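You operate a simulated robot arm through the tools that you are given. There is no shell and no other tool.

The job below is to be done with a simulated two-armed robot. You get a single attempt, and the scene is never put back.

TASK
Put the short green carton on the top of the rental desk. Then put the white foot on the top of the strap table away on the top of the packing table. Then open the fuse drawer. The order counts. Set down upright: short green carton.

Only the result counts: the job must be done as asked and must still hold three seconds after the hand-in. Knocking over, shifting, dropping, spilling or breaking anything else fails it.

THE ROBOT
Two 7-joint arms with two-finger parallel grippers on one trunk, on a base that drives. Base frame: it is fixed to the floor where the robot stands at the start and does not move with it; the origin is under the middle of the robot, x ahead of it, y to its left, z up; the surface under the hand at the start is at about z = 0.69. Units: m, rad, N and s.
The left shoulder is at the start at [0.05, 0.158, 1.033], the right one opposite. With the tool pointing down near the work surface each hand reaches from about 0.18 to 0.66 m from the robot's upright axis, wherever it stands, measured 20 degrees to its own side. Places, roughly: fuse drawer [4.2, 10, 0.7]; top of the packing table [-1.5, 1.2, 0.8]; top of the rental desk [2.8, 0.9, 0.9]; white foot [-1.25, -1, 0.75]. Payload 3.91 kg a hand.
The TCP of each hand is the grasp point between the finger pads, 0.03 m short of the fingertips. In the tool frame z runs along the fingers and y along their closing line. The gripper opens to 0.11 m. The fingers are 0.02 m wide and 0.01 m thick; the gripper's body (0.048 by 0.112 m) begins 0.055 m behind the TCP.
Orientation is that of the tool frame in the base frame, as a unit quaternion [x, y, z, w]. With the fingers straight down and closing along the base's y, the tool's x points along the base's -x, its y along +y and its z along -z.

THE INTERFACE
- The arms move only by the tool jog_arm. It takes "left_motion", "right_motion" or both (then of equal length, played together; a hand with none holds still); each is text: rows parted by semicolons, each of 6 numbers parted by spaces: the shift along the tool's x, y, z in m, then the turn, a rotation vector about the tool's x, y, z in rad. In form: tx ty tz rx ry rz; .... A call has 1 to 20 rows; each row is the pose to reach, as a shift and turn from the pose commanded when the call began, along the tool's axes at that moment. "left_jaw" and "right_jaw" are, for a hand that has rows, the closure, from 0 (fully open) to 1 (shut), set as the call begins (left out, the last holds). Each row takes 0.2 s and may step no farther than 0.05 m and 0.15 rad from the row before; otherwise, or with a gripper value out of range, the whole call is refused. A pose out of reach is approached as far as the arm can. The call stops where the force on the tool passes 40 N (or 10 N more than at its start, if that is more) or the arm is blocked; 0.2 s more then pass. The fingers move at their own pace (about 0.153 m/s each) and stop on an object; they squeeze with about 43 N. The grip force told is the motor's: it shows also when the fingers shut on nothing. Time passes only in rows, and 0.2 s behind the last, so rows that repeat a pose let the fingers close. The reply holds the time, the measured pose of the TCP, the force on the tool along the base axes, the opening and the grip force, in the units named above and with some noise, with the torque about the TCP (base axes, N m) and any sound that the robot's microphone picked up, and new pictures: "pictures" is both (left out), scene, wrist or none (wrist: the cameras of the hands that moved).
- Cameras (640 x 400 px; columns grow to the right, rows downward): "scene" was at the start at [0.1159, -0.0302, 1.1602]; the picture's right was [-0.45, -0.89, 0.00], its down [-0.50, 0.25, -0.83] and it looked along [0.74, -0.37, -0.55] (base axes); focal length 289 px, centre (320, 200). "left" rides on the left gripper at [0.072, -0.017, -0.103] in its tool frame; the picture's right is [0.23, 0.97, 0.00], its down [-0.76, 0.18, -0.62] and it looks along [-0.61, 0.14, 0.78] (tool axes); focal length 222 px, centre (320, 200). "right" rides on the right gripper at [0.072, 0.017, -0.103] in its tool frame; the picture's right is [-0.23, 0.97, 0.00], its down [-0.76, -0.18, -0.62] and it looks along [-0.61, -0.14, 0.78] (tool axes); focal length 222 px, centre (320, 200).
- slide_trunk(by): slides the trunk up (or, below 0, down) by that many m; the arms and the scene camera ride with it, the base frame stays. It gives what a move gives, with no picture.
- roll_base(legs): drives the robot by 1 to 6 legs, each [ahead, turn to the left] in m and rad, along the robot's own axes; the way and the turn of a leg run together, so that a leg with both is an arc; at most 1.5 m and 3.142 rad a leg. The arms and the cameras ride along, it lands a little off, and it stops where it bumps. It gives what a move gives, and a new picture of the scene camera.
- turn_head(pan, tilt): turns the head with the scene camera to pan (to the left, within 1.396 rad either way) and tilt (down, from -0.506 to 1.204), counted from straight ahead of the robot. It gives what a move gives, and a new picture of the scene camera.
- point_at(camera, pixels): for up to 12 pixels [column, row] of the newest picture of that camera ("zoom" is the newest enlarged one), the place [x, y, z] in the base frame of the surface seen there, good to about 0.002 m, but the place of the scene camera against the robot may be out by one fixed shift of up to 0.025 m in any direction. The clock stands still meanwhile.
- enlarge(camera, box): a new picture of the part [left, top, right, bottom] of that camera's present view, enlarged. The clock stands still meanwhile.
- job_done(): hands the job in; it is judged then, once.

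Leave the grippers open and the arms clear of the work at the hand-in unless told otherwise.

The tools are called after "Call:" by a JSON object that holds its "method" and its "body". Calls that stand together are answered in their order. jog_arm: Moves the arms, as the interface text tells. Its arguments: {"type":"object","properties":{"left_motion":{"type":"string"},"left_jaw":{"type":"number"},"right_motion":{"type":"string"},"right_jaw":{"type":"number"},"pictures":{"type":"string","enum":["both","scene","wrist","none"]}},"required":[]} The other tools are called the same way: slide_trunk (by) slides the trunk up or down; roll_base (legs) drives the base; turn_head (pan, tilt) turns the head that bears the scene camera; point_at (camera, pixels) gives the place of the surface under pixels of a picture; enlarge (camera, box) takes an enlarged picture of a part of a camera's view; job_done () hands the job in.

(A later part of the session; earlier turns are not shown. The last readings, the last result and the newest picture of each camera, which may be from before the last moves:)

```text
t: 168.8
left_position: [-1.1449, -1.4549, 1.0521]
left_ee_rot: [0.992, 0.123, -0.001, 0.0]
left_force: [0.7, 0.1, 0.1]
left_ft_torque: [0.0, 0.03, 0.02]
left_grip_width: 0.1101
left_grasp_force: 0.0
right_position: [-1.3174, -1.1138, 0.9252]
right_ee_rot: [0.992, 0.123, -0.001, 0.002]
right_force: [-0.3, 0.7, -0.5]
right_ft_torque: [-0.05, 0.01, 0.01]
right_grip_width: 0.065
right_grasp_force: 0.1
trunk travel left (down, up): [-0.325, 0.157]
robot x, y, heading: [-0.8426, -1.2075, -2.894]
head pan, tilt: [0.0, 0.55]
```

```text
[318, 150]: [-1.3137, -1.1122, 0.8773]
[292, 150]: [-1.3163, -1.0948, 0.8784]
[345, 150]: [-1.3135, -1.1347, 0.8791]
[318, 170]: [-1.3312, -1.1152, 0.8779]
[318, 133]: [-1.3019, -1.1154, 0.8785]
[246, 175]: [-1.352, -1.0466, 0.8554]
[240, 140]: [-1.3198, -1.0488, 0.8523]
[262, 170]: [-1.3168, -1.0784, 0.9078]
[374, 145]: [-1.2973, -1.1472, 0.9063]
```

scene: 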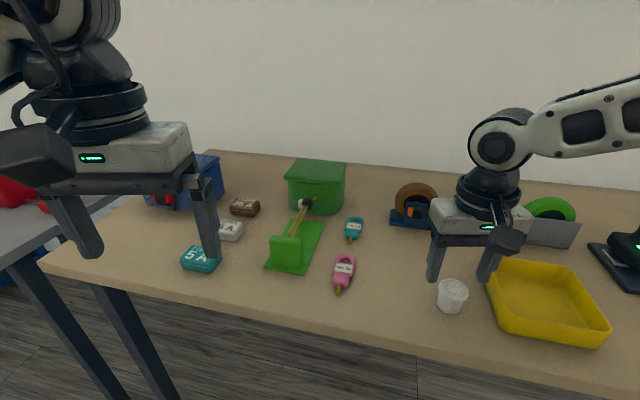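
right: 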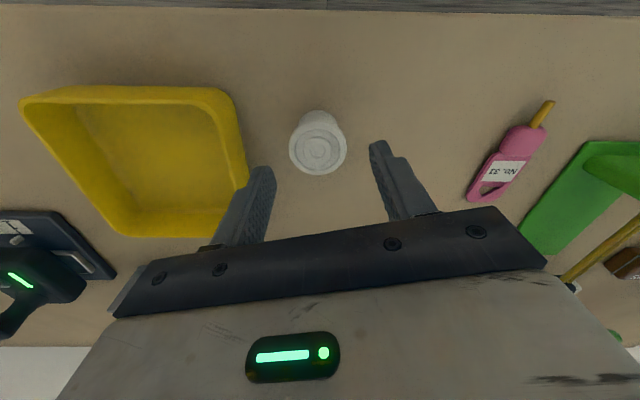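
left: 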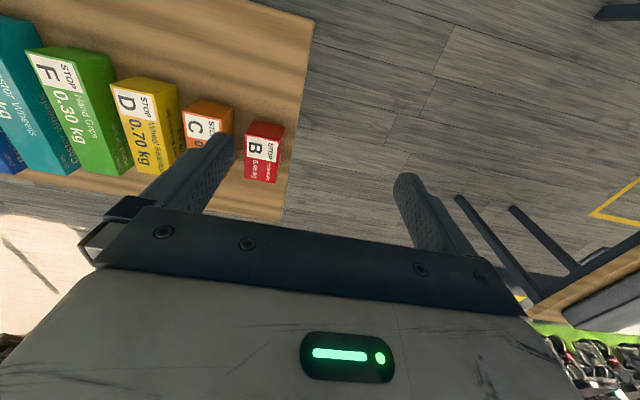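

TCP is over the foot centre. I lower to z≈0.876 (tips ~5 mm over the table) and close.

Call:
{"method": "jog_arm", "body": {"right_motion": "0 0 0.02 0 0 0; 0 0 0.04 0 0 0; 0 0 0.049 0 0 0; 0 0 0.049 0 0 0", "pictures": "wrist"}}

Call:
{"method": "jog_arm", "body": {"right_motion": "0 0 0 0 0 0; 0 0 0 0 0 0; 0 0 0 0 0 0; 0 0 0 0 0 0", "right_jaw": 1}}

```text
t: 169.8
left_position: [-1.1443, -1.454, 1.0522]
left_ee_rot: [0.992, 0.123, -0.001, 0.0]
left_force: [0.4, 0.8, -0.3]
left_ft_torque: [0.0, 0.01, 0.02]
left_grip_width: 0.1098
left_grasp_force: 0.1
right_position: [-1.3158, -1.1146, 0.8765]
right_ee_rot: [0.992, 0.124, -0.001, 0.001]
right_force: [0.3, 0.0, 0.1]
right_ft_torque: [-0.02, 0.01, -0.05]
right_grip_width: 0.065
right_grasp_force: 0.1
trunk travel left (down, up): [-0.325, 0.157]
robot x, y, heading: [-0.8421, -1.2049, -2.9]
head pan, tilt: [0.0, 0.55]
```

right: 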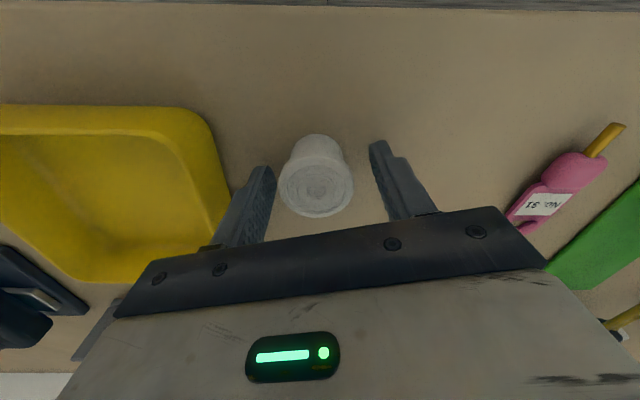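

```text
t: 170.8
left_position: [-1.1454, -1.4547, 1.0512]
left_ee_rot: [0.992, 0.123, -0.001, 0.001]
left_force: [0.2, -0.8, 0.9]
left_ft_torque: [0.0, 0.03, -0.01]
left_grip_width: 0.1099
left_grasp_force: 0.0
right_position: [-1.318, -1.1151, 0.8766]
right_ee_rot: [0.992, 0.124, -0.001, 0.002]
right_force: [0.0, 1.2, -0.2]
right_ft_torque: [0.04, 0.01, 0.0]
right_grip_width: 0.0344
right_grasp_force: 43.0
trunk travel left (down, up): [-0.325, 0.157]
robot x, y, heading: [-0.8412, -1.2051, -2.898]
head pan, tilt: [0.0, 0.55]
```

scene: 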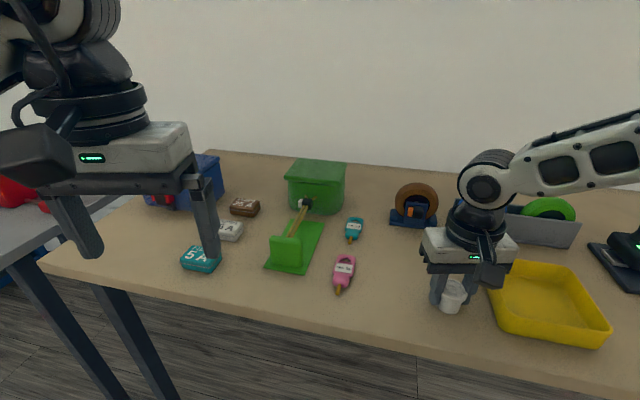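
right: 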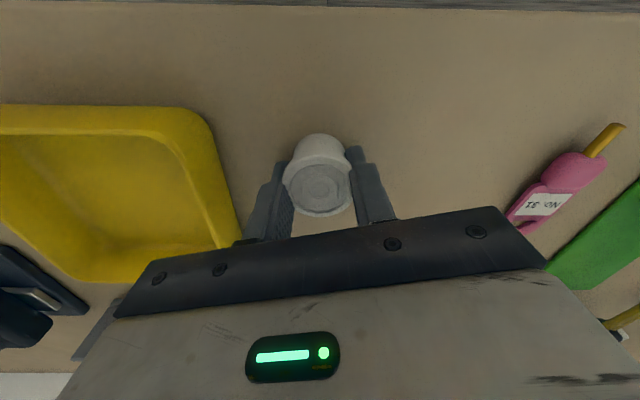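

Gripped (0.034 m, 43 N). I lift with the trunk.

Call:
{"method": "slide_trunk", "body": {"by": 0.15}}

Call:
{"method": "jog_arm", "body": {"right_motion": "0.04 0 0 0 0 0; 0.08 0 0 0 0 0; 0.095 0 0 0 0 0; 0.095 0 0 0 0 0"}}

```text
t: 172.6
left_position: [-1.1451, -1.4549, 1.203]
left_ee_rot: [0.992, 0.123, -0.001, 0.0]
left_force: [0.1, -0.2, 0.6]
left_ft_torque: [0.0, -0.01, -0.01]
left_grip_width: 0.11
left_grasp_force: 0.0
right_position: [-1.3154, -1.1154, 1.0262]
right_ee_rot: [0.992, 0.124, -0.001, 0.002]
right_force: [-0.6, -0.1, -1.1]
right_ft_torque: [-0.02, -0.01, -0.02]
right_grip_width: 0.0345
right_grasp_force: 43.0
trunk travel left (down, up): [-0.475, 0.007]
robot x, y, heading: [-0.8424, -1.2068, -2.9]
head pan, tilt: [0.0, 0.55]
```

```text
t: 173.6
left_position: [-1.1441, -1.4543, 1.2016]
left_ee_rot: [0.992, 0.123, 0.0, 0.001]
left_force: [-0.1, 0.1, 0.6]
left_ft_torque: [0.01, 0.01, 0.0]
left_grip_width: 0.1098
left_grasp_force: 0.1
right_position: [-1.2249, -1.0915, 1.0254]
right_ee_rot: [0.992, 0.124, -0.002, 0.002]
right_force: [0.4, 0.1, -1.1]
right_ft_torque: [0.02, -0.01, 0.03]
right_grip_width: 0.0345
right_grasp_force: 42.6
trunk travel left (down, up): [-0.475, 0.007]
robot x, y, heading: [-0.8412, -1.2035, -2.901]
head pan, tilt: [0.0, 0.55]
```

scene: 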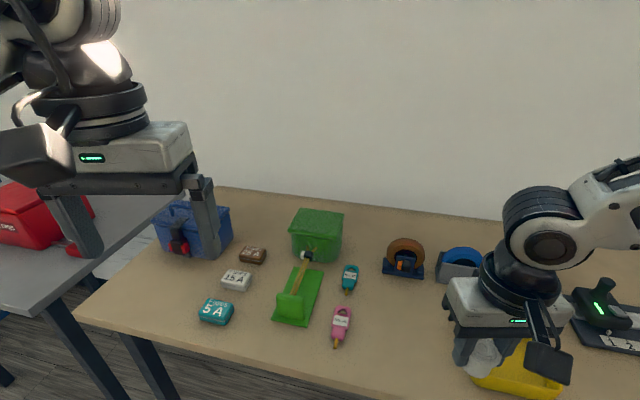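
right: 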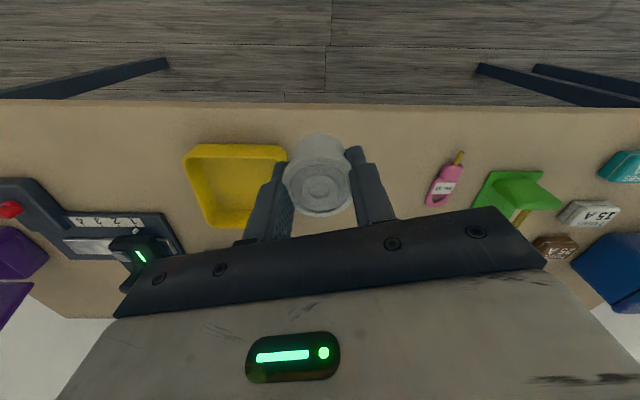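

Foot held. I back off, turn to +y, and drive up the aisle to about y≈0.85, then look left for the packing table.

Call:
{"method": "roll_base", "body": {"legs": [[-0.32, 0], [0, -1.812], [1.5, 0], [0.4, 0]]}}

Call:
{"method": "turn_head", "body": {"pan": 0.9, "tilt": 0.45}}

```text
t: 189.2
left_position: [-0.7059, 1.1249, 1.2013]
left_ee_rot: [0.708, -0.706, 0.0, -0.001]
left_force: [-0.1, -0.2, -0.1]
left_ft_torque: [0.0, -0.02, -0.01]
left_grip_width: 0.1103
left_grasp_force: 0.1
right_position: [-0.3346, 1.1149, 1.0264]
right_ee_rot: [0.708, -0.706, -0.002, 0.001]
right_force: [-1.1, 0.2, 0.2]
right_ft_torque: [-0.04, -0.02, -0.03]
right_grip_width: 0.0346
right_grasp_force: 42.9
trunk travel left (down, up): [-0.475, 0.007]
robot x, y, heading: [-0.5382, 0.7694, 1.569]
head pan, tilt: [0.0, 0.55]
```

scene: 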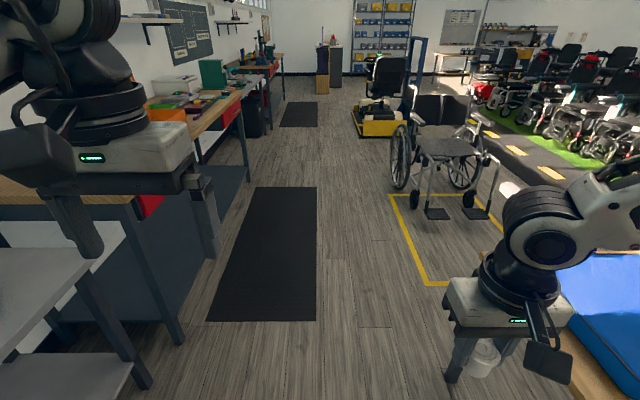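

```text
t: 190.4
left_position: [-0.7062, 1.1249, 1.2018]
left_ee_rot: [0.708, -0.706, -0.001, -0.001]
left_force: [0.3, -1.7, 0.1]
left_ft_torque: [-0.02, -0.02, -0.01]
left_grip_width: 0.1102
left_grasp_force: 0.1
right_position: [-0.335, 1.1144, 1.0271]
right_ee_rot: [0.709, -0.705, -0.002, 0.0]
right_force: [0.1, 0.5, 0.4]
right_ft_torque: [0.03, -0.04, -0.04]
right_grip_width: 0.0343
right_grasp_force: 42.7
trunk travel left (down, up): [-0.475, 0.007]
robot x, y, heading: [-0.5401, 0.7695, 1.57]
head pan, tilt: [0.901, 0.45]
```

scene: 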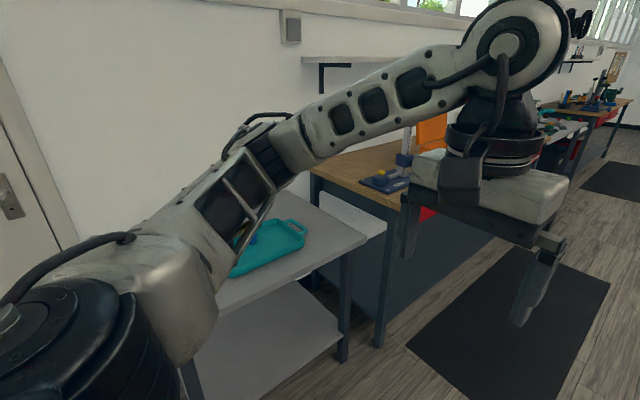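

I see a grey table with a teal tray and beyond it a wooden bench. I measure both to identify the packing table (~[-1.5,1.2,0.8]).

Call:
{"method": "point_at", "body": {"camera": "scene", "pixels": [[240, 285], [300, 200], [362, 238], [320, 260], [330, 180], [360, 160], [395, 205], [270, 240], [220, 305], [420, 215]]}}

Call:
{"method": "roll_base", "body": {"legs": [[0, 1.571]]}}

Call:
{"method": "turn_head", "body": {"pan": 0.0, "tilt": 0.45}}

```text
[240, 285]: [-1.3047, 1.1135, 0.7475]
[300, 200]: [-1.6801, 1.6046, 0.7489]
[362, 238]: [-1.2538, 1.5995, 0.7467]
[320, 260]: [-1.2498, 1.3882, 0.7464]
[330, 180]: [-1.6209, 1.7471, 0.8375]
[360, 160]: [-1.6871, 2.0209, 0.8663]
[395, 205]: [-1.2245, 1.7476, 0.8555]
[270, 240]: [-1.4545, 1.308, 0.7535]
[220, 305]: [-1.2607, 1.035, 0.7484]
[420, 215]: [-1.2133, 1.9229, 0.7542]
```

```text
t: 194.6
left_position: [-0.8916, 0.6024, 1.2016]
left_ee_rot: [1.0, 0.002, -0.001, 0.0]
left_force: [0.7, 0.5, 0.2]
left_ft_torque: [0.02, 0.01, -0.01]
left_grip_width: 0.11
left_grasp_force: 0.0
right_position: [-0.881, 0.9751, 1.026]
right_ee_rot: [1.0, 0.003, -0.001, 0.002]
right_force: [0.1, -0.1, -0.7]
right_ft_torque: [-0.02, 0.02, -0.02]
right_grip_width: 0.0347
right_grasp_force: 43.3
trunk travel left (down, up): [-0.475, 0.007]
robot x, y, heading: [-0.5405, 0.7692, -3.141]
head pan, tilt: [0.901, 0.45]
```

scene: 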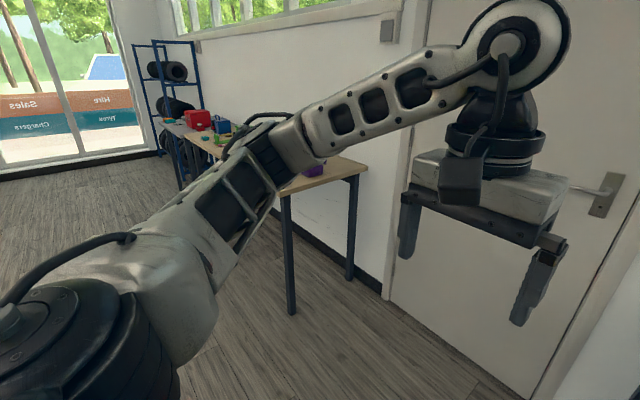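

```text
t: 195.8
left_position: [-0.8906, 0.6033, 1.1998]
left_ee_rot: [1.0, 0.001, -0.001, -0.001]
left_force: [0.1, 0.1, 0.2]
left_ft_torque: [0.03, 0.01, -0.01]
left_grip_width: 0.11
left_grasp_force: 0.0
right_position: [-0.8802, 0.9754, 1.0255]
right_ee_rot: [1.0, 0.002, -0.002, 0.003]
right_force: [-0.3, -0.6, 0.0]
right_ft_torque: [0.0, 0.04, -0.01]
right_grip_width: 0.0344
right_grasp_force: 43.2
trunk travel left (down, up): [-0.475, 0.007]
robot x, y, heading: [-0.5408, 0.775, -3.143]
head pan, tilt: [0.0, 0.45]
```

scene: 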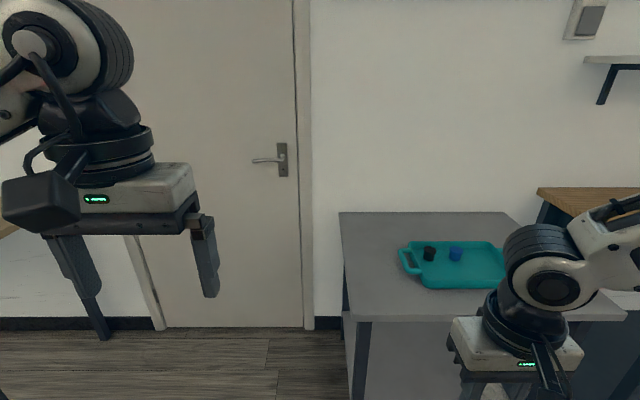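

The grey table (x≈-1.25…-1.8, y≈0.75–1.6, z≈0.76) is the packing table, holding a teal tray with two small feet. I measure the free top left of the tray.

Call:
{"method": "point_at", "body": {"camera": "scene", "pixels": [[345, 225], [350, 300], [380, 270], [400, 260], [420, 285], [403, 245], [395, 300], [375, 240], [500, 288], [340, 310], [450, 305]]}}

Call:
{"method": "enlarge", "body": {"camera": "scene", "box": [330, 190, 540, 340]}}

```text
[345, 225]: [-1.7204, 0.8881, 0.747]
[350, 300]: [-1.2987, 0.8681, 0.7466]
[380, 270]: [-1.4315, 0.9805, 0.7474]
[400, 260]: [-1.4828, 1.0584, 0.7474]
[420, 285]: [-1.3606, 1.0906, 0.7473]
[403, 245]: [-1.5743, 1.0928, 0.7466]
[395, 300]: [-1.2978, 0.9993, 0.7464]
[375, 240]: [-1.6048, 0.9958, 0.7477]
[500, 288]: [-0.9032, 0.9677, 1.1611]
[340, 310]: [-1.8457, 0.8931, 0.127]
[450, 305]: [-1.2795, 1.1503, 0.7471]
```

```text
2.67 times, centred on (435, 265) of scene
```

zoom: 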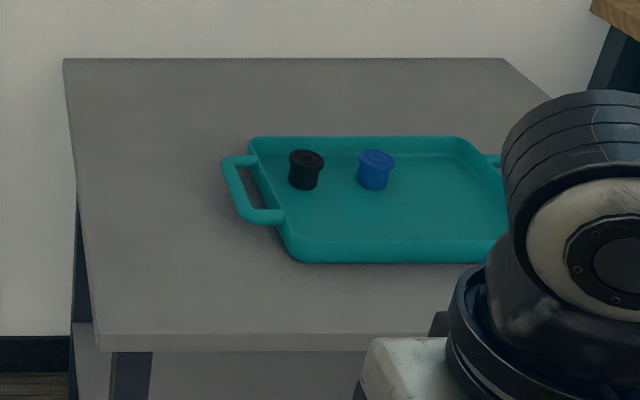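

I place it directly on the table top left of the tray, about (-1.38, 0.96). Rolling ahead 0.35 m.

Call:
{"method": "roll_base", "body": {"legs": [[0.35, 0]]}}

Call:
{"method": "slide_trunk", "body": {"by": -0.15}}

Call:
{"method": "jog_arm", "body": {"right_motion": "-0.04 0.005 0 0 0 0; -0.08 0.01 0 0 0 0; -0.12 0.015 0 0 0 0; -0.15 0.015 0 0 0 0; -0.15 0.015 0 0 0 0"}}

```text
t: 198.1
left_position: [-1.2394, 0.6039, 1.2009]
left_ee_rot: [1.0, 0.0, -0.001, 0.0]
left_force: [0.1, 0.1, -0.1]
left_ft_torque: [-0.02, -0.04, 0.0]
left_grip_width: 0.11
left_grasp_force: 0.0
right_position: [-1.2292, 0.9763, 1.026]
right_ee_rot: [1.0, 0.002, -0.001, 0.002]
right_force: [-0.6, 1.2, -0.6]
right_ft_torque: [0.03, -0.01, -0.03]
right_grip_width: 0.0344
right_grasp_force: 43.6
trunk travel left (down, up): [-0.475, 0.007]
robot x, y, heading: [-0.8885, 0.7691, 3.14]
head pan, tilt: [0.0, 0.45]
```

scene: 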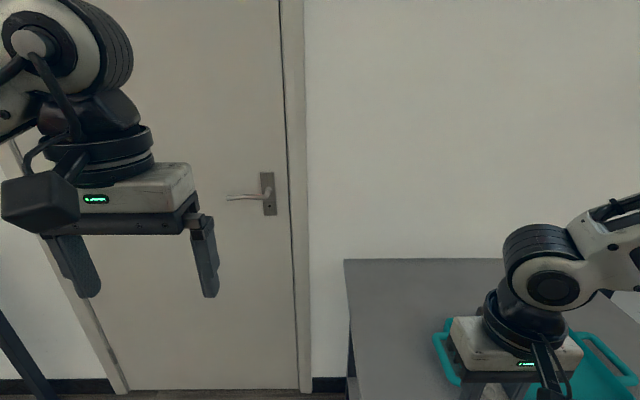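

```text
t: 199.8
left_position: [-1.2382, 0.6035, 1.0524]
left_ee_rot: [1.0, -0.001, -0.001, -0.001]
left_force: [-0.2, 0.6, 0.6]
left_ft_torque: [0.01, 0.01, 0.0]
left_grip_width: 0.1099
left_grasp_force: 0.1
right_position: [-1.2291, 0.9761, 0.8763]
right_ee_rot: [1.0, 0.001, -0.002, 0.002]
right_force: [-0.5, 0.0, -1.2]
right_ft_torque: [0.04, 0.01, 0.02]
right_grip_width: 0.0346
right_grasp_force: 43.0
trunk travel left (down, up): [-0.325, 0.157]
robot x, y, heading: [-0.8828, 0.7728, 3.14]
head pan, tilt: [0.0, 0.45]
```

```text
t: 201.0
left_position: [-1.2378, 0.6031, 1.0517]
left_ee_rot: [1.0, 0.0, 0.0, 0.0]
left_force: [-0.3, -0.5, 0.1]
left_ft_torque: [0.0, -0.01, -0.01]
left_grip_width: 0.11
left_grasp_force: 0.1
right_position: [-1.3766, 0.9647, 0.8798]
right_ee_rot: [1.0, 0.002, -0.002, 0.001]
right_force: [0.8, 0.7, -0.6]
right_ft_torque: [0.03, 0.02, -0.01]
right_grip_width: 0.0345
right_grasp_force: 42.9
right hand out of reach, approached as far as the arm can: row 4, 5
trunk travel left (down, up): [-0.325, 0.157]
robot x, y, heading: [-0.8887, 0.7723, 3.139]
head pan, tilt: [0.0, 0.45]
```

scene: 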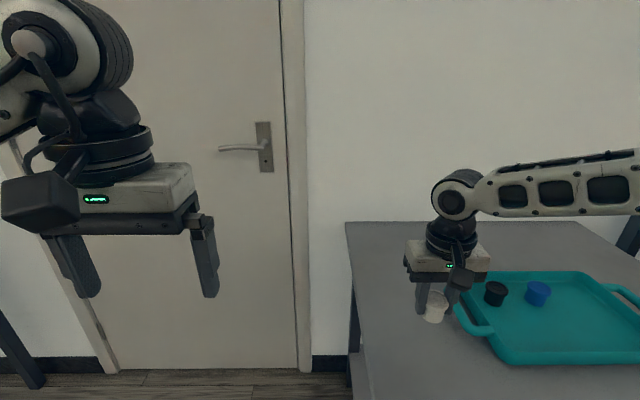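
right: 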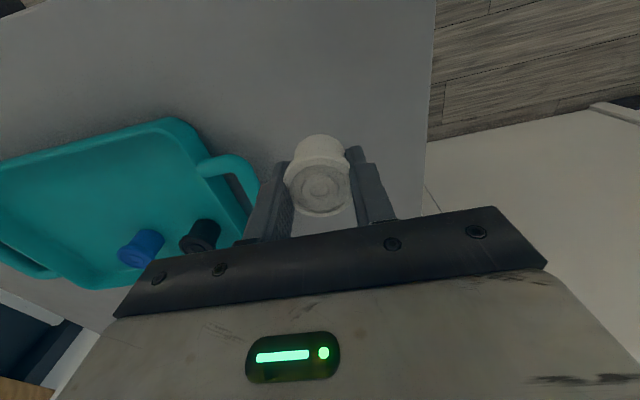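

Call:
{"method": "point_at", "body": {"camera": "right", "pixels": [[250, 195], [260, 185], [310, 100], [400, 150], [425, 150], [250, 60], [420, 200], [225, 155]]}}

```text
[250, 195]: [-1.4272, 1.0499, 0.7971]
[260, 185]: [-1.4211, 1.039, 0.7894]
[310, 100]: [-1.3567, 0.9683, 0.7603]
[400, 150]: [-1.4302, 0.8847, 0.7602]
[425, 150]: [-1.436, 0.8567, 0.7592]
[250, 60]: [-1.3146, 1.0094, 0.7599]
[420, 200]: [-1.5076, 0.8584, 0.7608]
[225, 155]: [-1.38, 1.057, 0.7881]
```

Table top z=0.760; the tray handle begins at y≈1.04. I shift to y≈0.94 and lower to just over the top.

Call:
{"method": "jog_arm", "body": {"right_motion": "0.015 0.02 0 0 0 0; 0.015 0.022 0.03 0 0 0; 0.015 0.022 0.06 0 0 0; 0.015 0.022 0.076 0 0 0; 0.015 0.022 0.076 0 0 0"}}

```text
t: 202.2
left_position: [-1.2391, 0.6039, 1.0518]
left_ee_rot: [1.0, -0.001, -0.001, -0.001]
left_force: [-0.1, -1.0, -0.4]
left_ft_torque: [-0.01, 0.03, -0.01]
left_grip_width: 0.1098
left_grasp_force: 0.0
right_position: [-1.3394, 0.9654, 0.828]
right_ee_rot: [1.0, 0.002, -0.002, 0.002]
right_force: [-0.2, 0.1, 0.9]
right_ft_torque: [0.0, 0.01, -0.01]
right_grip_width: 0.0346
right_grasp_force: 43.5
right hand out of reach, approached as far as the arm can: row 1, 2, 3, 4, 5
trunk travel left (down, up): [-0.325, 0.157]
robot x, y, heading: [-0.8881, 0.7727, 3.14]
head pan, tilt: [0.0, 0.45]
```

scene: 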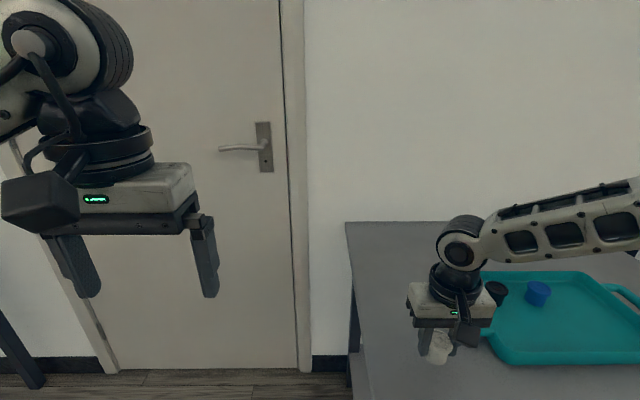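
right: 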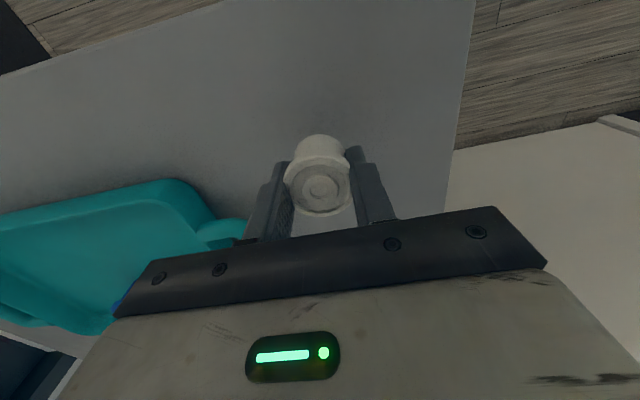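

Reach low is limited, so I raise the hand 0.12 relative and lower the trunk more.

Call:
{"method": "jog_arm", "body": {"right_motion": "0 0 -0.03 0 0 0; 0 0.01 -0.06 0 0 0; 0 0.025 -0.09 0 0 0; -0.01 0.025 -0.12 0 0 0; -0.01 0.025 -0.12 0 0 0", "pictures": "none"}}

Call:
{"method": "slide_trunk", "body": {"by": -0.13}}

```text
t: 203.4
left_position: [-1.2391, 0.6041, 1.0515]
left_ee_rot: [1.0, -0.001, -0.001, 0.0]
left_force: [-0.4, -0.5, -1.5]
left_ft_torque: [-0.02, 0.0, -0.01]
left_grip_width: 0.1101
left_grasp_force: 0.0
right_position: [-1.3471, 0.9425, 0.947]
right_ee_rot: [1.0, 0.001, -0.002, 0.002]
right_force: [-0.1, -0.8, 0.1]
right_ft_torque: [0.0, 0.01, 0.0]
right_grip_width: 0.0346
right_grasp_force: 43.1
trunk travel left (down, up): [-0.325, 0.157]
robot x, y, heading: [-0.8852, 0.776, 3.139]
head pan, tilt: [0.0, 0.45]
```

```text
t: 205.0
left_position: [-1.239, 0.6037, 0.9217]
left_ee_rot: [1.0, -0.001, 0.0, 0.0]
left_force: [0.2, 0.8, 0.1]
left_ft_torque: [0.02, -0.02, 0.0]
left_grip_width: 0.1101
left_grasp_force: 0.0
right_position: [-1.3464, 0.9418, 0.8177]
right_ee_rot: [1.0, 0.001, -0.002, 0.001]
right_force: [0.9, 0.4, 0.0]
right_ft_torque: [-0.04, -0.02, 0.03]
right_grip_width: 0.0346
right_grasp_force: 43.2
trunk travel left (down, up): [-0.195, 0.287]
robot x, y, heading: [-0.8871, 0.7712, 3.145]
head pan, tilt: [0.0, 0.45]
```

Now at (-1.346, 0.942, 0.818). I lower the last ~2 cm gently.

Call:
{"method": "jog_arm", "body": {"right_motion": "0 0 0.01 0 0 0; 0 0 0.017 0 0 0; 0 0 0.02 0 0 0; 0 0 0.022 0 0 0; 0 0 0.022 0 0 0"}}

```text
t: 206.2
left_position: [-1.2378, 0.6043, 0.9224]
left_ee_rot: [1.0, 0.0, -0.002, 0.0]
left_force: [-0.4, 0.3, -1.4]
left_ft_torque: [0.04, -0.02, 0.04]
left_grip_width: 0.1101
left_grasp_force: 0.0
right_position: [-1.3477, 0.9419, 0.7975]
right_ee_rot: [1.0, 0.0, -0.004, 0.002]
right_force: [2.6, 4.4, 23.1]
right_ft_torque: [0.25, -0.23, -0.01]
right_grip_width: 0.0346
right_grasp_force: 42.7
trunk travel left (down, up): [-0.195, 0.287]
robot x, y, heading: [-0.8862, 0.7745, 3.141]
head pan, tilt: [0.0, 0.45]
```

scene: 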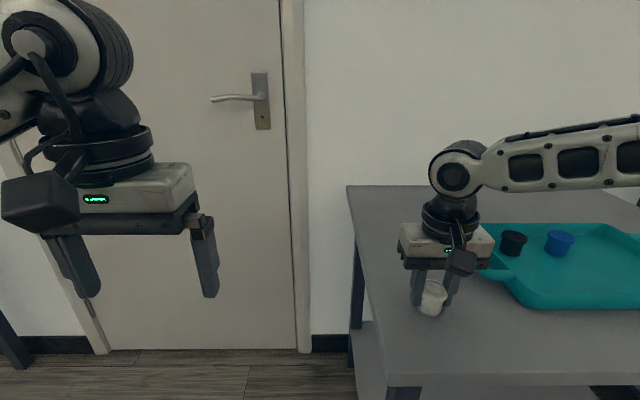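
right: 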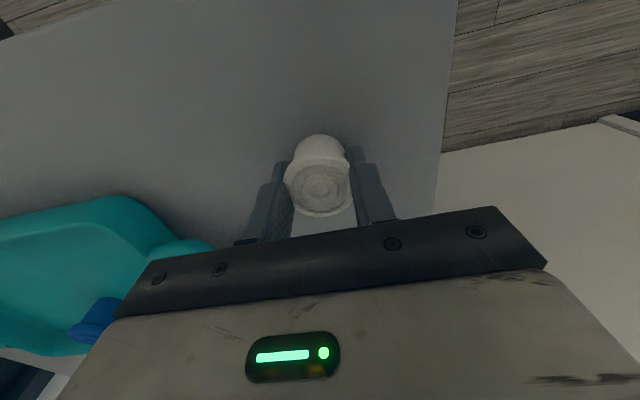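

Contact (23 N up). I ease up about 1.5 mm and release.

Call:
{"method": "jog_arm", "body": {"right_motion": "0 0 -0.0015 0 0 0; 0 0 -0.0015 0 0 0", "pictures": "none"}}

Call:
{"method": "jog_arm", "body": {"right_motion": "0 0 0 0 0 0; 0 0 0 0 0 0; 0 0 0 0 0 0", "right_jaw": 0.3, "pictures": "wrist"}}

```text
t: 206.8
left_position: [-1.238, 0.6041, 0.922]
left_ee_rot: [1.0, 0.0, -0.002, -0.001]
left_force: [-0.5, 0.4, 0.5]
left_ft_torque: [-0.02, 0.0, -0.04]
left_grip_width: 0.11
left_grasp_force: 0.0
right_position: [-1.3483, 0.9409, 0.7984]
right_ee_rot: [1.0, 0.002, -0.004, 0.001]
right_force: [-2.1, 2.4, 23.5]
right_ft_torque: [0.18, -0.03, -0.01]
right_grip_width: 0.0344
right_grasp_force: 42.4
trunk travel left (down, up): [-0.195, 0.287]
robot x, y, heading: [-0.8831, 0.7734, 3.137]
head pan, tilt: [0.0, 0.45]
```

```text
t: 207.6
left_position: [-1.2386, 0.6046, 0.9211]
left_ee_rot: [1.0, 0.0, -0.001, 0.0]
left_force: [0.0, -0.1, -0.2]
left_ft_torque: [-0.01, -0.04, 0.01]
left_grip_width: 0.11
left_grasp_force: 0.0
right_position: [-1.3476, 0.942, 0.7962]
right_ee_rot: [1.0, 0.002, -0.001, 0.002]
right_force: [1.0, -0.5, 0.1]
right_ft_torque: [0.02, 0.01, 0.01]
right_grip_width: 0.0771
right_grasp_force: 0.1
trunk travel left (down, up): [-0.195, 0.287]
robot x, y, heading: [-0.8872, 0.7708, 3.142]
head pan, tilt: [0.0, 0.45]
```

right: 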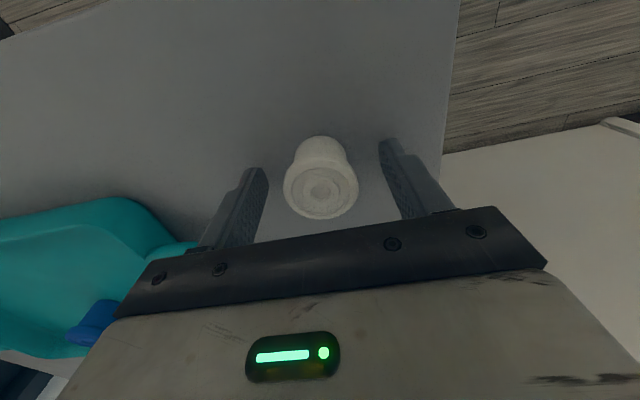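

The foot stands free on the table. I rise with the trunk, then retract the hand and check.

Call:
{"method": "slide_trunk", "body": {"by": 0.25}}

Call:
{"method": "jog_arm", "body": {"right_motion": "0.04 0 0 0 0 0; 0.08 0 0 0 0 0; 0.1 0 0 0 0 0; 0.1 0 0 0 0 0", "right_jaw": 0}}

Call:
{"method": "turn_head", "body": {"pan": -0.3, "tilt": 0.8}}

```text
t: 210.2
left_position: [-1.2375, 0.6041, 1.1716]
left_ee_rot: [1.0, 0.0, -0.001, 0.0]
left_force: [-0.4, 0.2, 0.1]
left_ft_torque: [0.03, -0.04, -0.01]
left_grip_width: 0.1097
left_grasp_force: 0.1
right_position: [-1.348, 0.9412, 1.0461]
right_ee_rot: [1.0, 0.002, -0.002, 0.002]
right_force: [-0.3, 0.4, 0.7]
right_ft_torque: [0.0, 0.04, -0.01]
right_grip_width: 0.0769
right_grasp_force: 0.1
trunk travel left (down, up): [-0.445, 0.037]
robot x, y, heading: [-0.8851, 0.7697, 3.138]
head pan, tilt: [0.0, 0.45]
```

```text
t: 211.2
left_position: [-1.2389, 0.6042, 1.1722]
left_ee_rot: [1.0, 0.0, -0.001, -0.001]
left_force: [0.5, -0.8, 0.0]
left_ft_torque: [-0.01, -0.03, 0.0]
left_grip_width: 0.1101
left_grasp_force: 0.1
right_position: [-1.2481, 0.9426, 1.045]
right_ee_rot: [1.0, 0.001, -0.002, 0.002]
right_force: [0.8, -0.5, -0.2]
right_ft_torque: [-0.01, -0.01, -0.02]
right_grip_width: 0.1099
right_grasp_force: 0.1
trunk travel left (down, up): [-0.445, 0.037]
robot x, y, heading: [-0.886, 0.7737, 3.144]
head pan, tilt: [0.0, 0.45]
```

scene: 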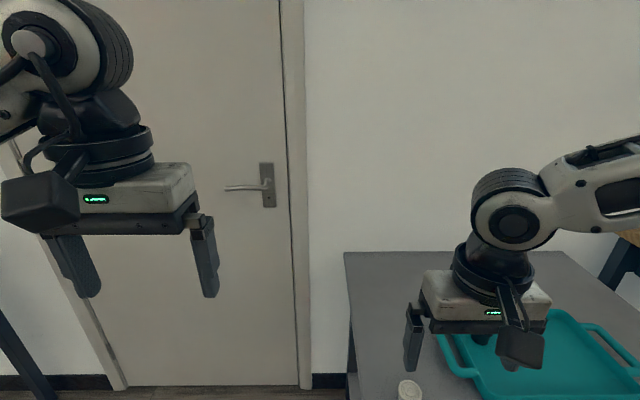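
right: 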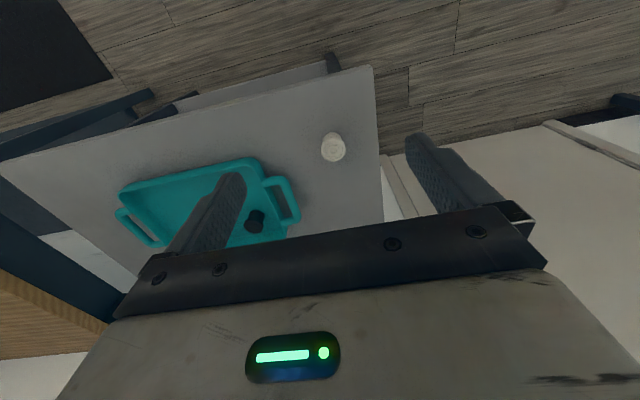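

```text
t: 212.0
left_position: [-1.2386, 0.6032, 1.1725]
left_ee_rot: [1.0, 0.0, -0.001, 0.0]
left_force: [-0.4, 0.2, 0.3]
left_ft_torque: [-0.02, -0.03, -0.02]
left_grip_width: 0.1101
left_grasp_force: 0.1
right_position: [-1.2479, 0.9417, 1.0453]
right_ee_rot: [1.0, 0.002, -0.002, 0.001]
right_force: [0.4, 0.9, 1.1]
right_ft_torque: [0.02, 0.01, 0.03]
right_grip_width: 0.11
right_grasp_force: 0.0
trunk travel left (down, up): [-0.445, 0.037]
robot x, y, heading: [-0.8877, 0.7709, 3.14]
head pan, tilt: [-0.3, 0.799]
```

scene: 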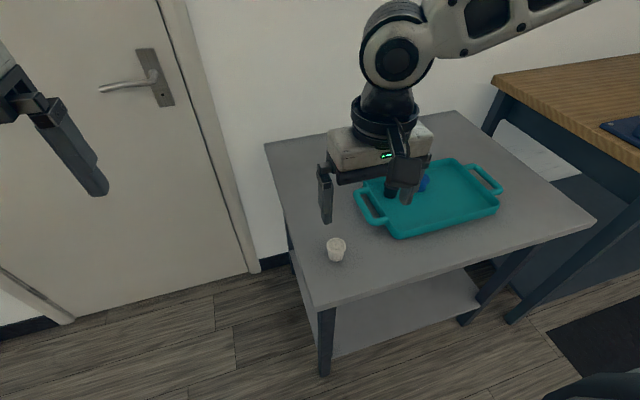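

The white foot stands on the packing table. Next: the fuse drawer near (4.2, 10). I back off, face +y and drive up the aisle in stages, looking as I go.

Call:
{"method": "roll_base", "body": {"legs": [[-0.3, 0], [0, -1.571]]}}

Call:
{"method": "turn_head", "body": {"pan": 0.0, "tilt": 0.35}}

```text
t: 217.9
left_position: [-0.7511, 1.1245, 1.1722]
left_ee_rot: [-0.707, 0.707, 0.001, 0.001]
left_force: [-0.6, -0.3, -0.7]
left_ft_torque: [-0.01, 0.0, -0.02]
left_grip_width: 0.11
left_grasp_force: 0.0
right_position: [-0.413, 1.133, 1.0452]
right_ee_rot: [0.707, -0.707, -0.003, 0.001]
right_force: [0.0, -0.1, -0.3]
right_ft_torque: [0.01, 0.02, -0.02]
right_grip_width: 0.1101
right_grasp_force: 0.0
trunk travel left (down, up): [-0.445, 0.037]
robot x, y, heading: [-0.5831, 0.7674, 1.57]
head pan, tilt: [-0.3, 0.799]
```

scene: 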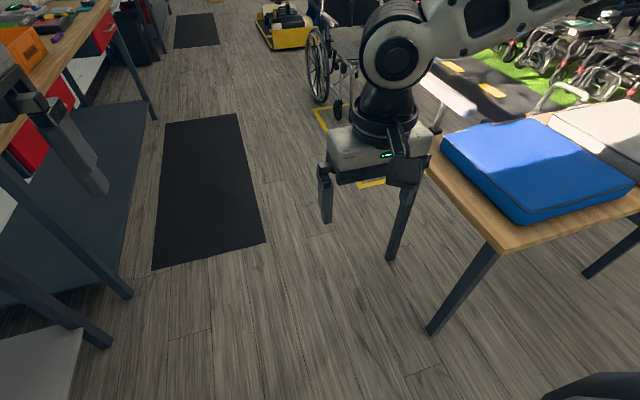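

```text
t: 218.8
left_position: [-0.751, 1.124, 1.1724]
left_ee_rot: [-0.706, 0.708, 0.001, 0.0]
left_force: [-0.2, 0.1, -0.2]
left_ft_torque: [-0.02, -0.02, 0.0]
left_grip_width: 0.11
left_grasp_force: 0.1
right_position: [-0.4138, 1.1328, 1.0439]
right_ee_rot: [0.707, -0.707, -0.002, 0.0]
right_force: [-0.6, 0.6, -0.8]
right_ft_torque: [-0.02, 0.01, 0.0]
right_grip_width: 0.1099
right_grasp_force: 0.1
trunk travel left (down, up): [-0.445, 0.037]
robot x, y, heading: [-0.5825, 0.769, 1.565]
head pan, tilt: [0.0, 0.351]
```

scene: 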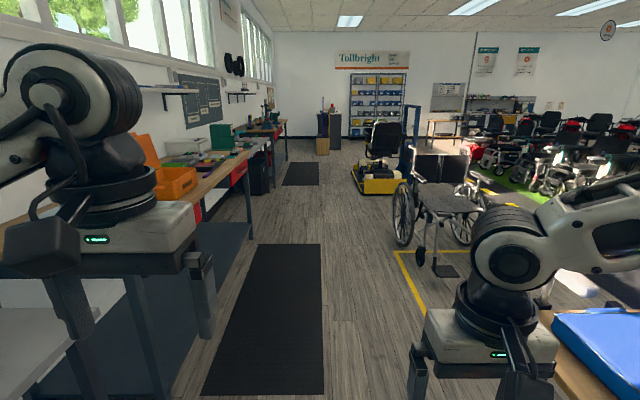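

Call:
{"method": "point_at", "body": {"camera": "scene", "pixels": [[400, 245], [353, 188], [322, 150], [445, 125], [490, 105], [250, 200], [375, 100], [362, 192], [320, 300], [330, 180], [530, 112]]}}

Call:
{"method": "enlarge", "body": {"camera": "scene", "box": [280, 60, 640, 220]}}

```text
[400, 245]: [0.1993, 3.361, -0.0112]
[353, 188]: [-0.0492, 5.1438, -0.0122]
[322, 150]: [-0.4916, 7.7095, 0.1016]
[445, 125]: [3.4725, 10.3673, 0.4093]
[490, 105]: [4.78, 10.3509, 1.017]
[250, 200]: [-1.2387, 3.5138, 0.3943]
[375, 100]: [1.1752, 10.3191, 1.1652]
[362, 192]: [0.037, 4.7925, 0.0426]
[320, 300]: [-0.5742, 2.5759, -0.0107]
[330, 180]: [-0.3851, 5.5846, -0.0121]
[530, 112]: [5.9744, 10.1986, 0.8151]
```

```text
1.78 times, centred on (460, 140) of scene
```

zoom: 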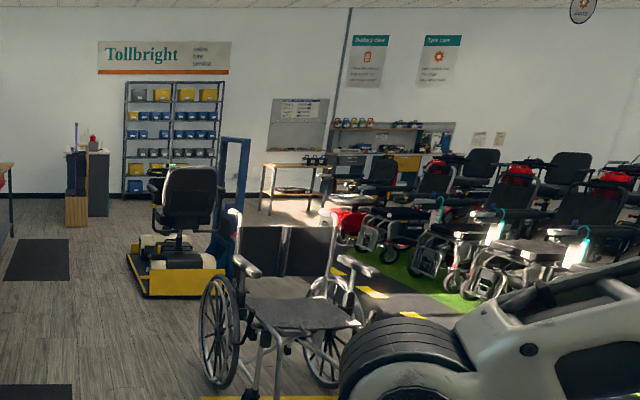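

The aisle at x≈-0.58 is clear up to y≈7. Driving 4.5 m.

Call:
{"method": "roll_base", "body": {"legs": [[1.5, 0], [1.5, 0], [1.5, 0]]}}

Call:
{"method": "turn_head", "body": {"pan": -0.5, "tilt": 0.3}}

```text
t: 240.2
left_position: [-0.7988, 5.6017, 1.1721]
left_ee_rot: [0.715, -0.699, -0.001, 0.0]
left_force: [0.2, -0.8, 0.4]
left_ft_torque: [0.01, 0.01, 0.0]
left_grip_width: 0.11
left_grasp_force: 0.0
right_position: [-0.4594, 5.6201, 1.0456]
right_ee_rot: [0.715, -0.699, -0.002, 0.0]
right_force: [-0.4, 0.7, 0.0]
right_ft_torque: [-0.04, 0.03, 0.02]
right_grip_width: 0.11
right_grasp_force: 0.1
trunk travel left (down, up): [-0.445, 0.037]
robot x, y, heading: [-0.6205, 5.2519, 1.593]
head pan, tilt: [0.0, 0.351]
```

scene: 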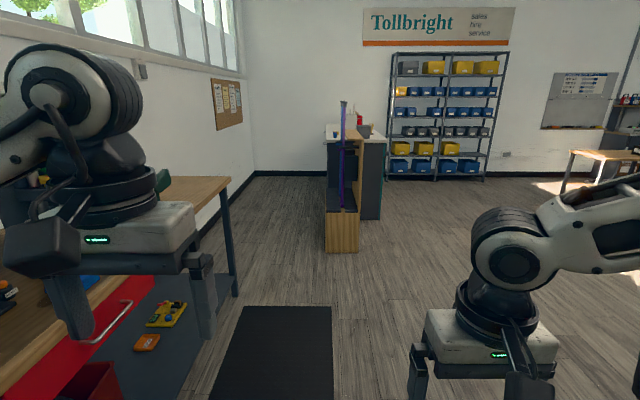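

```text
t: 241.1
left_position: [-0.7991, 5.6024, 1.1713]
left_ee_rot: [0.715, -0.699, -0.001, -0.001]
left_force: [-0.1, 0.0, 0.3]
left_ft_torque: [-0.03, 0.02, 0.0]
left_grip_width: 0.1097
left_grasp_force: 0.1
right_position: [-0.4595, 5.6186, 1.0452]
right_ee_rot: [0.716, -0.698, -0.002, -0.001]
right_force: [0.7, 0.6, 0.0]
right_ft_torque: [0.0, 0.01, 0.02]
right_grip_width: 0.1101
right_grasp_force: 0.0
trunk travel left (down, up): [-0.445, 0.037]
robot x, y, heading: [-0.626, 5.2555, 1.592]
head pan, tilt: [-0.499, 0.3]
```

scene: 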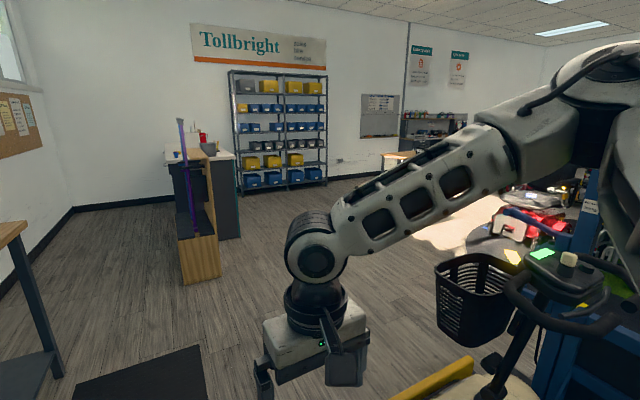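

Call:
{"method": "point_at", "body": {"camera": "scene", "pixels": [[184, 284], [220, 278], [239, 236], [435, 378], [460, 365], [590, 230], [480, 300], [405, 225], [395, 155], [440, 125], [430, 200], [240, 190]]}}

Call:
{"method": "roll_base", "body": {"legs": [[1.0, 0]]}}

Call:
{"method": "turn_head", "body": {"pan": -0.9, "tilt": 0.4}}

```text
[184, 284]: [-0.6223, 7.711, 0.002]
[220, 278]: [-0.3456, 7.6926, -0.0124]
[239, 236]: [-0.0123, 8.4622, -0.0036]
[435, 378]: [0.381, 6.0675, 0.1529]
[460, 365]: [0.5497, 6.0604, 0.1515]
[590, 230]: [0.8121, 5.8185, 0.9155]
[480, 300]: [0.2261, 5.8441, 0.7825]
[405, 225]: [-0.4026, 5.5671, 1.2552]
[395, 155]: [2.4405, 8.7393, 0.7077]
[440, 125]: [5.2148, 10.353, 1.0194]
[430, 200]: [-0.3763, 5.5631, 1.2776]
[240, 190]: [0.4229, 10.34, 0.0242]
```

```text
t: 246.3
left_position: [-0.8115, 6.602, 1.1708]
left_ee_rot: [0.712, -0.703, -0.001, -0.001]
left_force: [-0.6, 0.6, 0.5]
left_ft_torque: [0.0, -0.01, 0.04]
left_grip_width: 0.1099
left_grasp_force: 0.1
right_position: [-0.4716, 6.6165, 1.044]
right_ee_rot: [0.713, -0.701, -0.002, 0.0]
right_force: [0.7, -0.2, -0.3]
right_ft_torque: [0.02, 0.02, 0.01]
right_grip_width: 0.1099
right_grasp_force: 0.0
trunk travel left (down, up): [-0.445, 0.037]
robot x, y, heading: [-0.6386, 6.2517, 1.58]
head pan, tilt: [-0.499, 0.3]
```

scene: 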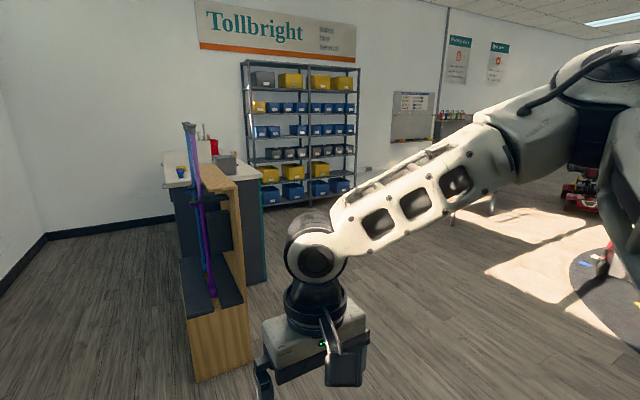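

```text
t: 247.2
left_position: [-0.8101, 6.603, 1.1711]
left_ee_rot: [0.712, -0.702, 0.0, -0.001]
left_force: [0.1, -0.1, -0.1]
left_ft_torque: [-0.01, -0.01, -0.02]
left_grip_width: 0.11
left_grasp_force: 0.1
right_position: [-0.4731, 6.6154, 1.0448]
right_ee_rot: [0.713, -0.701, -0.002, 0.0]
right_force: [0.0, 0.2, 0.2]
right_ft_torque: [-0.04, -0.03, 0.01]
right_grip_width: 0.1101
right_grasp_force: 0.1
trunk travel left (down, up): [-0.445, 0.037]
robot x, y, heading: [-0.6394, 6.2508, 1.585]
head pan, tilt: [-0.901, 0.4]
```

scene: 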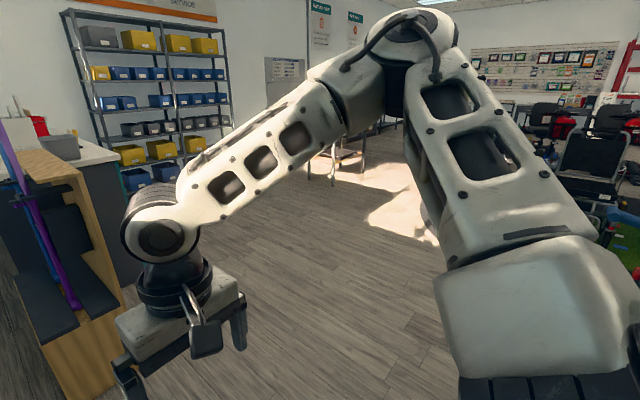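

The platform ends at y≈6.07. I turn right to face about heading 0.45 rad and look.

Call:
{"method": "roll_base", "body": {"legs": [[0.1, 0], [0, -1.13]]}}

Call:
{"method": "turn_head", "body": {"pan": 0.0, "tilt": 0.25}}

Call:
{"method": "enlarge", "body": {"camera": "scene", "box": [160, 60, 560, 310]}}

```text
t: 251.2
left_position: [-0.3952, 6.6574, 1.1716]
left_ee_rot: [-0.226, 0.974, 0.001, 0.001]
left_force: [-0.5, 0.4, -0.2]
left_ft_torque: [0.01, -0.01, -0.01]
left_grip_width: 0.11
left_grasp_force: 0.0
right_position: [-0.2391, 6.3564, 1.0449]
right_ee_rot: [-0.226, 0.974, 0.002, 0.001]
right_force: [-0.6, 0.1, -0.8]
right_ft_torque: [-0.01, 0.01, 0.02]
right_grip_width: 0.1099
right_grasp_force: 0.1
trunk travel left (down, up): [-0.445, 0.037]
robot x, y, heading: [-0.642, 6.3523, 0.449]
head pan, tilt: [-0.901, 0.4]
```

scene: 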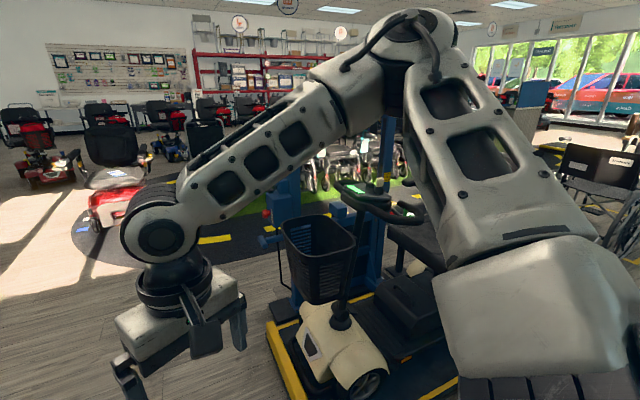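

```text
t: 252.4
left_position: [-0.3954, 6.6561, 1.1716]
left_ee_rot: [-0.226, 0.974, -0.002, 0.001]
left_force: [-1.0, 0.7, 0.5]
left_ft_torque: [0.01, 0.0, -0.02]
left_grip_width: 0.1102
left_grasp_force: 0.1
right_position: [-0.2384, 6.357, 1.0458]
right_ee_rot: [-0.226, 0.974, 0.001, 0.002]
right_force: [-0.4, -0.1, -0.2]
right_ft_torque: [0.05, 0.01, 0.0]
right_grip_width: 0.1101
right_grasp_force: 0.1
trunk travel left (down, up): [-0.445, 0.037]
robot x, y, heading: [-0.6402, 6.3526, 0.455]
head pan, tilt: [0.0, 0.25]
```

scene: 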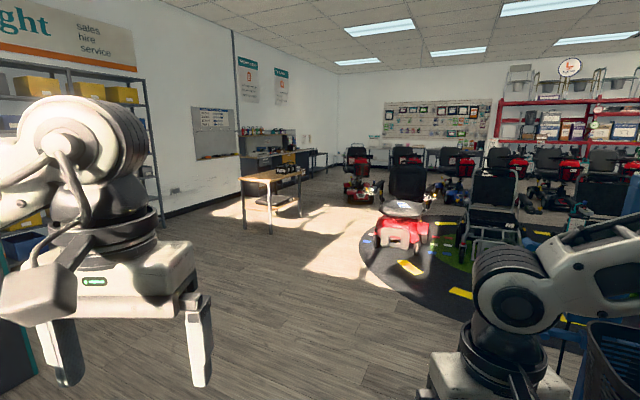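

```text
1.60 times, centred on (360, 185) of scene
```

zoom: 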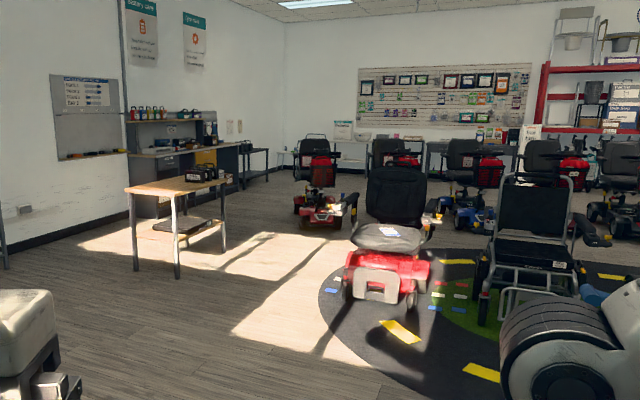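

I see a dark bench with drawers (zoom ~(190,165)) behind a small wooden table. Measuring.

Call:
{"method": "point_at", "body": {"camera": "zoom", "pixels": [[135, 158], [150, 170], [240, 150], [180, 165], [135, 190], [222, 180], [175, 275], [320, 215], [350, 290], [195, 175], [210, 155], [245, 180]]}}

Call:
{"method": "enlarge", "body": {"camera": "scene", "box": [220, 110, 340, 220]}}

```text
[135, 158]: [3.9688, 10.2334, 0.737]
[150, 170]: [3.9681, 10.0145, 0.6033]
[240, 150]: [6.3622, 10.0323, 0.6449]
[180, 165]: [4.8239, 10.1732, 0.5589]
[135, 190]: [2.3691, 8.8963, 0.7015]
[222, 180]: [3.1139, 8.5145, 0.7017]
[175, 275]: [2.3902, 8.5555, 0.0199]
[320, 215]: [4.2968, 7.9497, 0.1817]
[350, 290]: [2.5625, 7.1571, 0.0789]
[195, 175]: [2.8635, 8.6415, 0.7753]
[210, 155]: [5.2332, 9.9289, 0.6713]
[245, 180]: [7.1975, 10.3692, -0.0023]
```

```text
3.64 times, centred on (280, 165) of scene
```

zoom: 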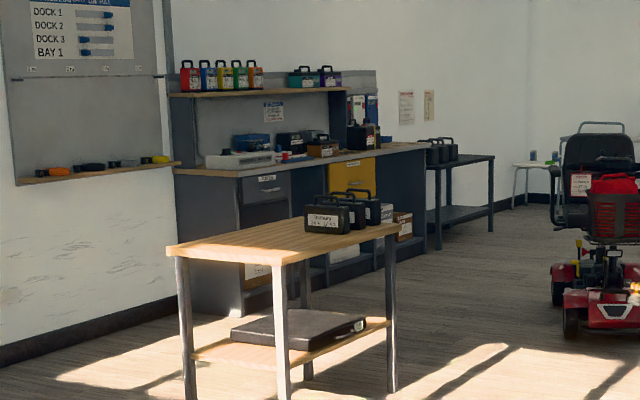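

The left drawer with a label sits at about x≈4.2, front y≈9.95. I'll approach along the wall side (y≈9.4), left of the wooden table, which is open floor.

Call:
{"method": "roll_base", "body": {"legs": [[0, 0.19], [1.5, 0], [0.42, 0], [0, 0.67], [1.5, 0], [0.3, 0]]}}

Call:
{"method": "turn_head", "body": {"pan": -0.6, "tilt": 0.35}}

```text
t: 273.2
left_position: [1.2725, 9.634, 1.1722]
left_ee_rot: [-0.614, 0.79, -0.001, 0.002]
left_force: [0.7, -0.5, -0.1]
left_ft_torque: [-0.01, 0.03, 0.01]
left_grip_width: 0.11
left_grasp_force: 0.0
right_position: [1.6041, 9.5595, 1.0448]
right_ee_rot: [-0.614, 0.789, 0.001, 0.0]
right_force: [0.3, 0.0, -0.8]
right_ft_torque: [-0.01, -0.02, -0.01]
right_grip_width: 0.11
right_grasp_force: 0.1
trunk travel left (down, up): [-0.445, 0.037]
robot x, y, heading: [1.3487, 9.2505, 1.316]
head pan, tilt: [0.0, 0.25]
```

scene: 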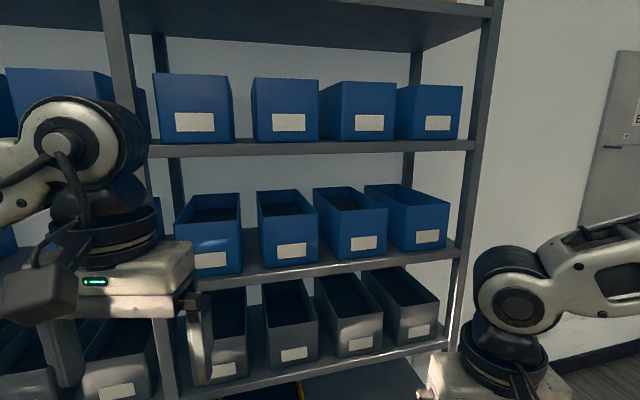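

```text
t: 274.2
left_position: [1.2721, 9.6332, 1.1717]
left_ee_rot: [-0.614, 0.79, 0.0, 0.002]
left_force: [-0.5, 0.2, 0.5]
left_ft_torque: [-0.02, -0.01, 0.01]
left_grip_width: 0.1101
left_grasp_force: 0.0
right_position: [1.6038, 9.5583, 1.0472]
right_ee_rot: [-0.614, 0.789, 0.002, 0.0]
right_force: [0.4, -0.5, 0.4]
right_ft_torque: [0.01, 0.02, 0.01]
right_grip_width: 0.1099
right_grasp_force: 0.1
trunk travel left (down, up): [-0.445, 0.037]
robot x, y, heading: [1.3481, 9.2515, 1.32]
head pan, tilt: [-0.6, 0.351]
```

scene: 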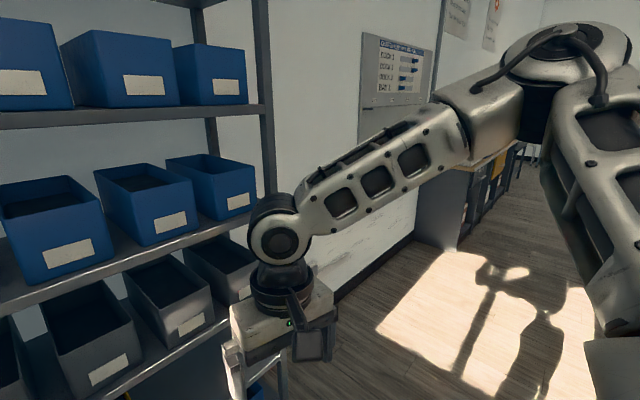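

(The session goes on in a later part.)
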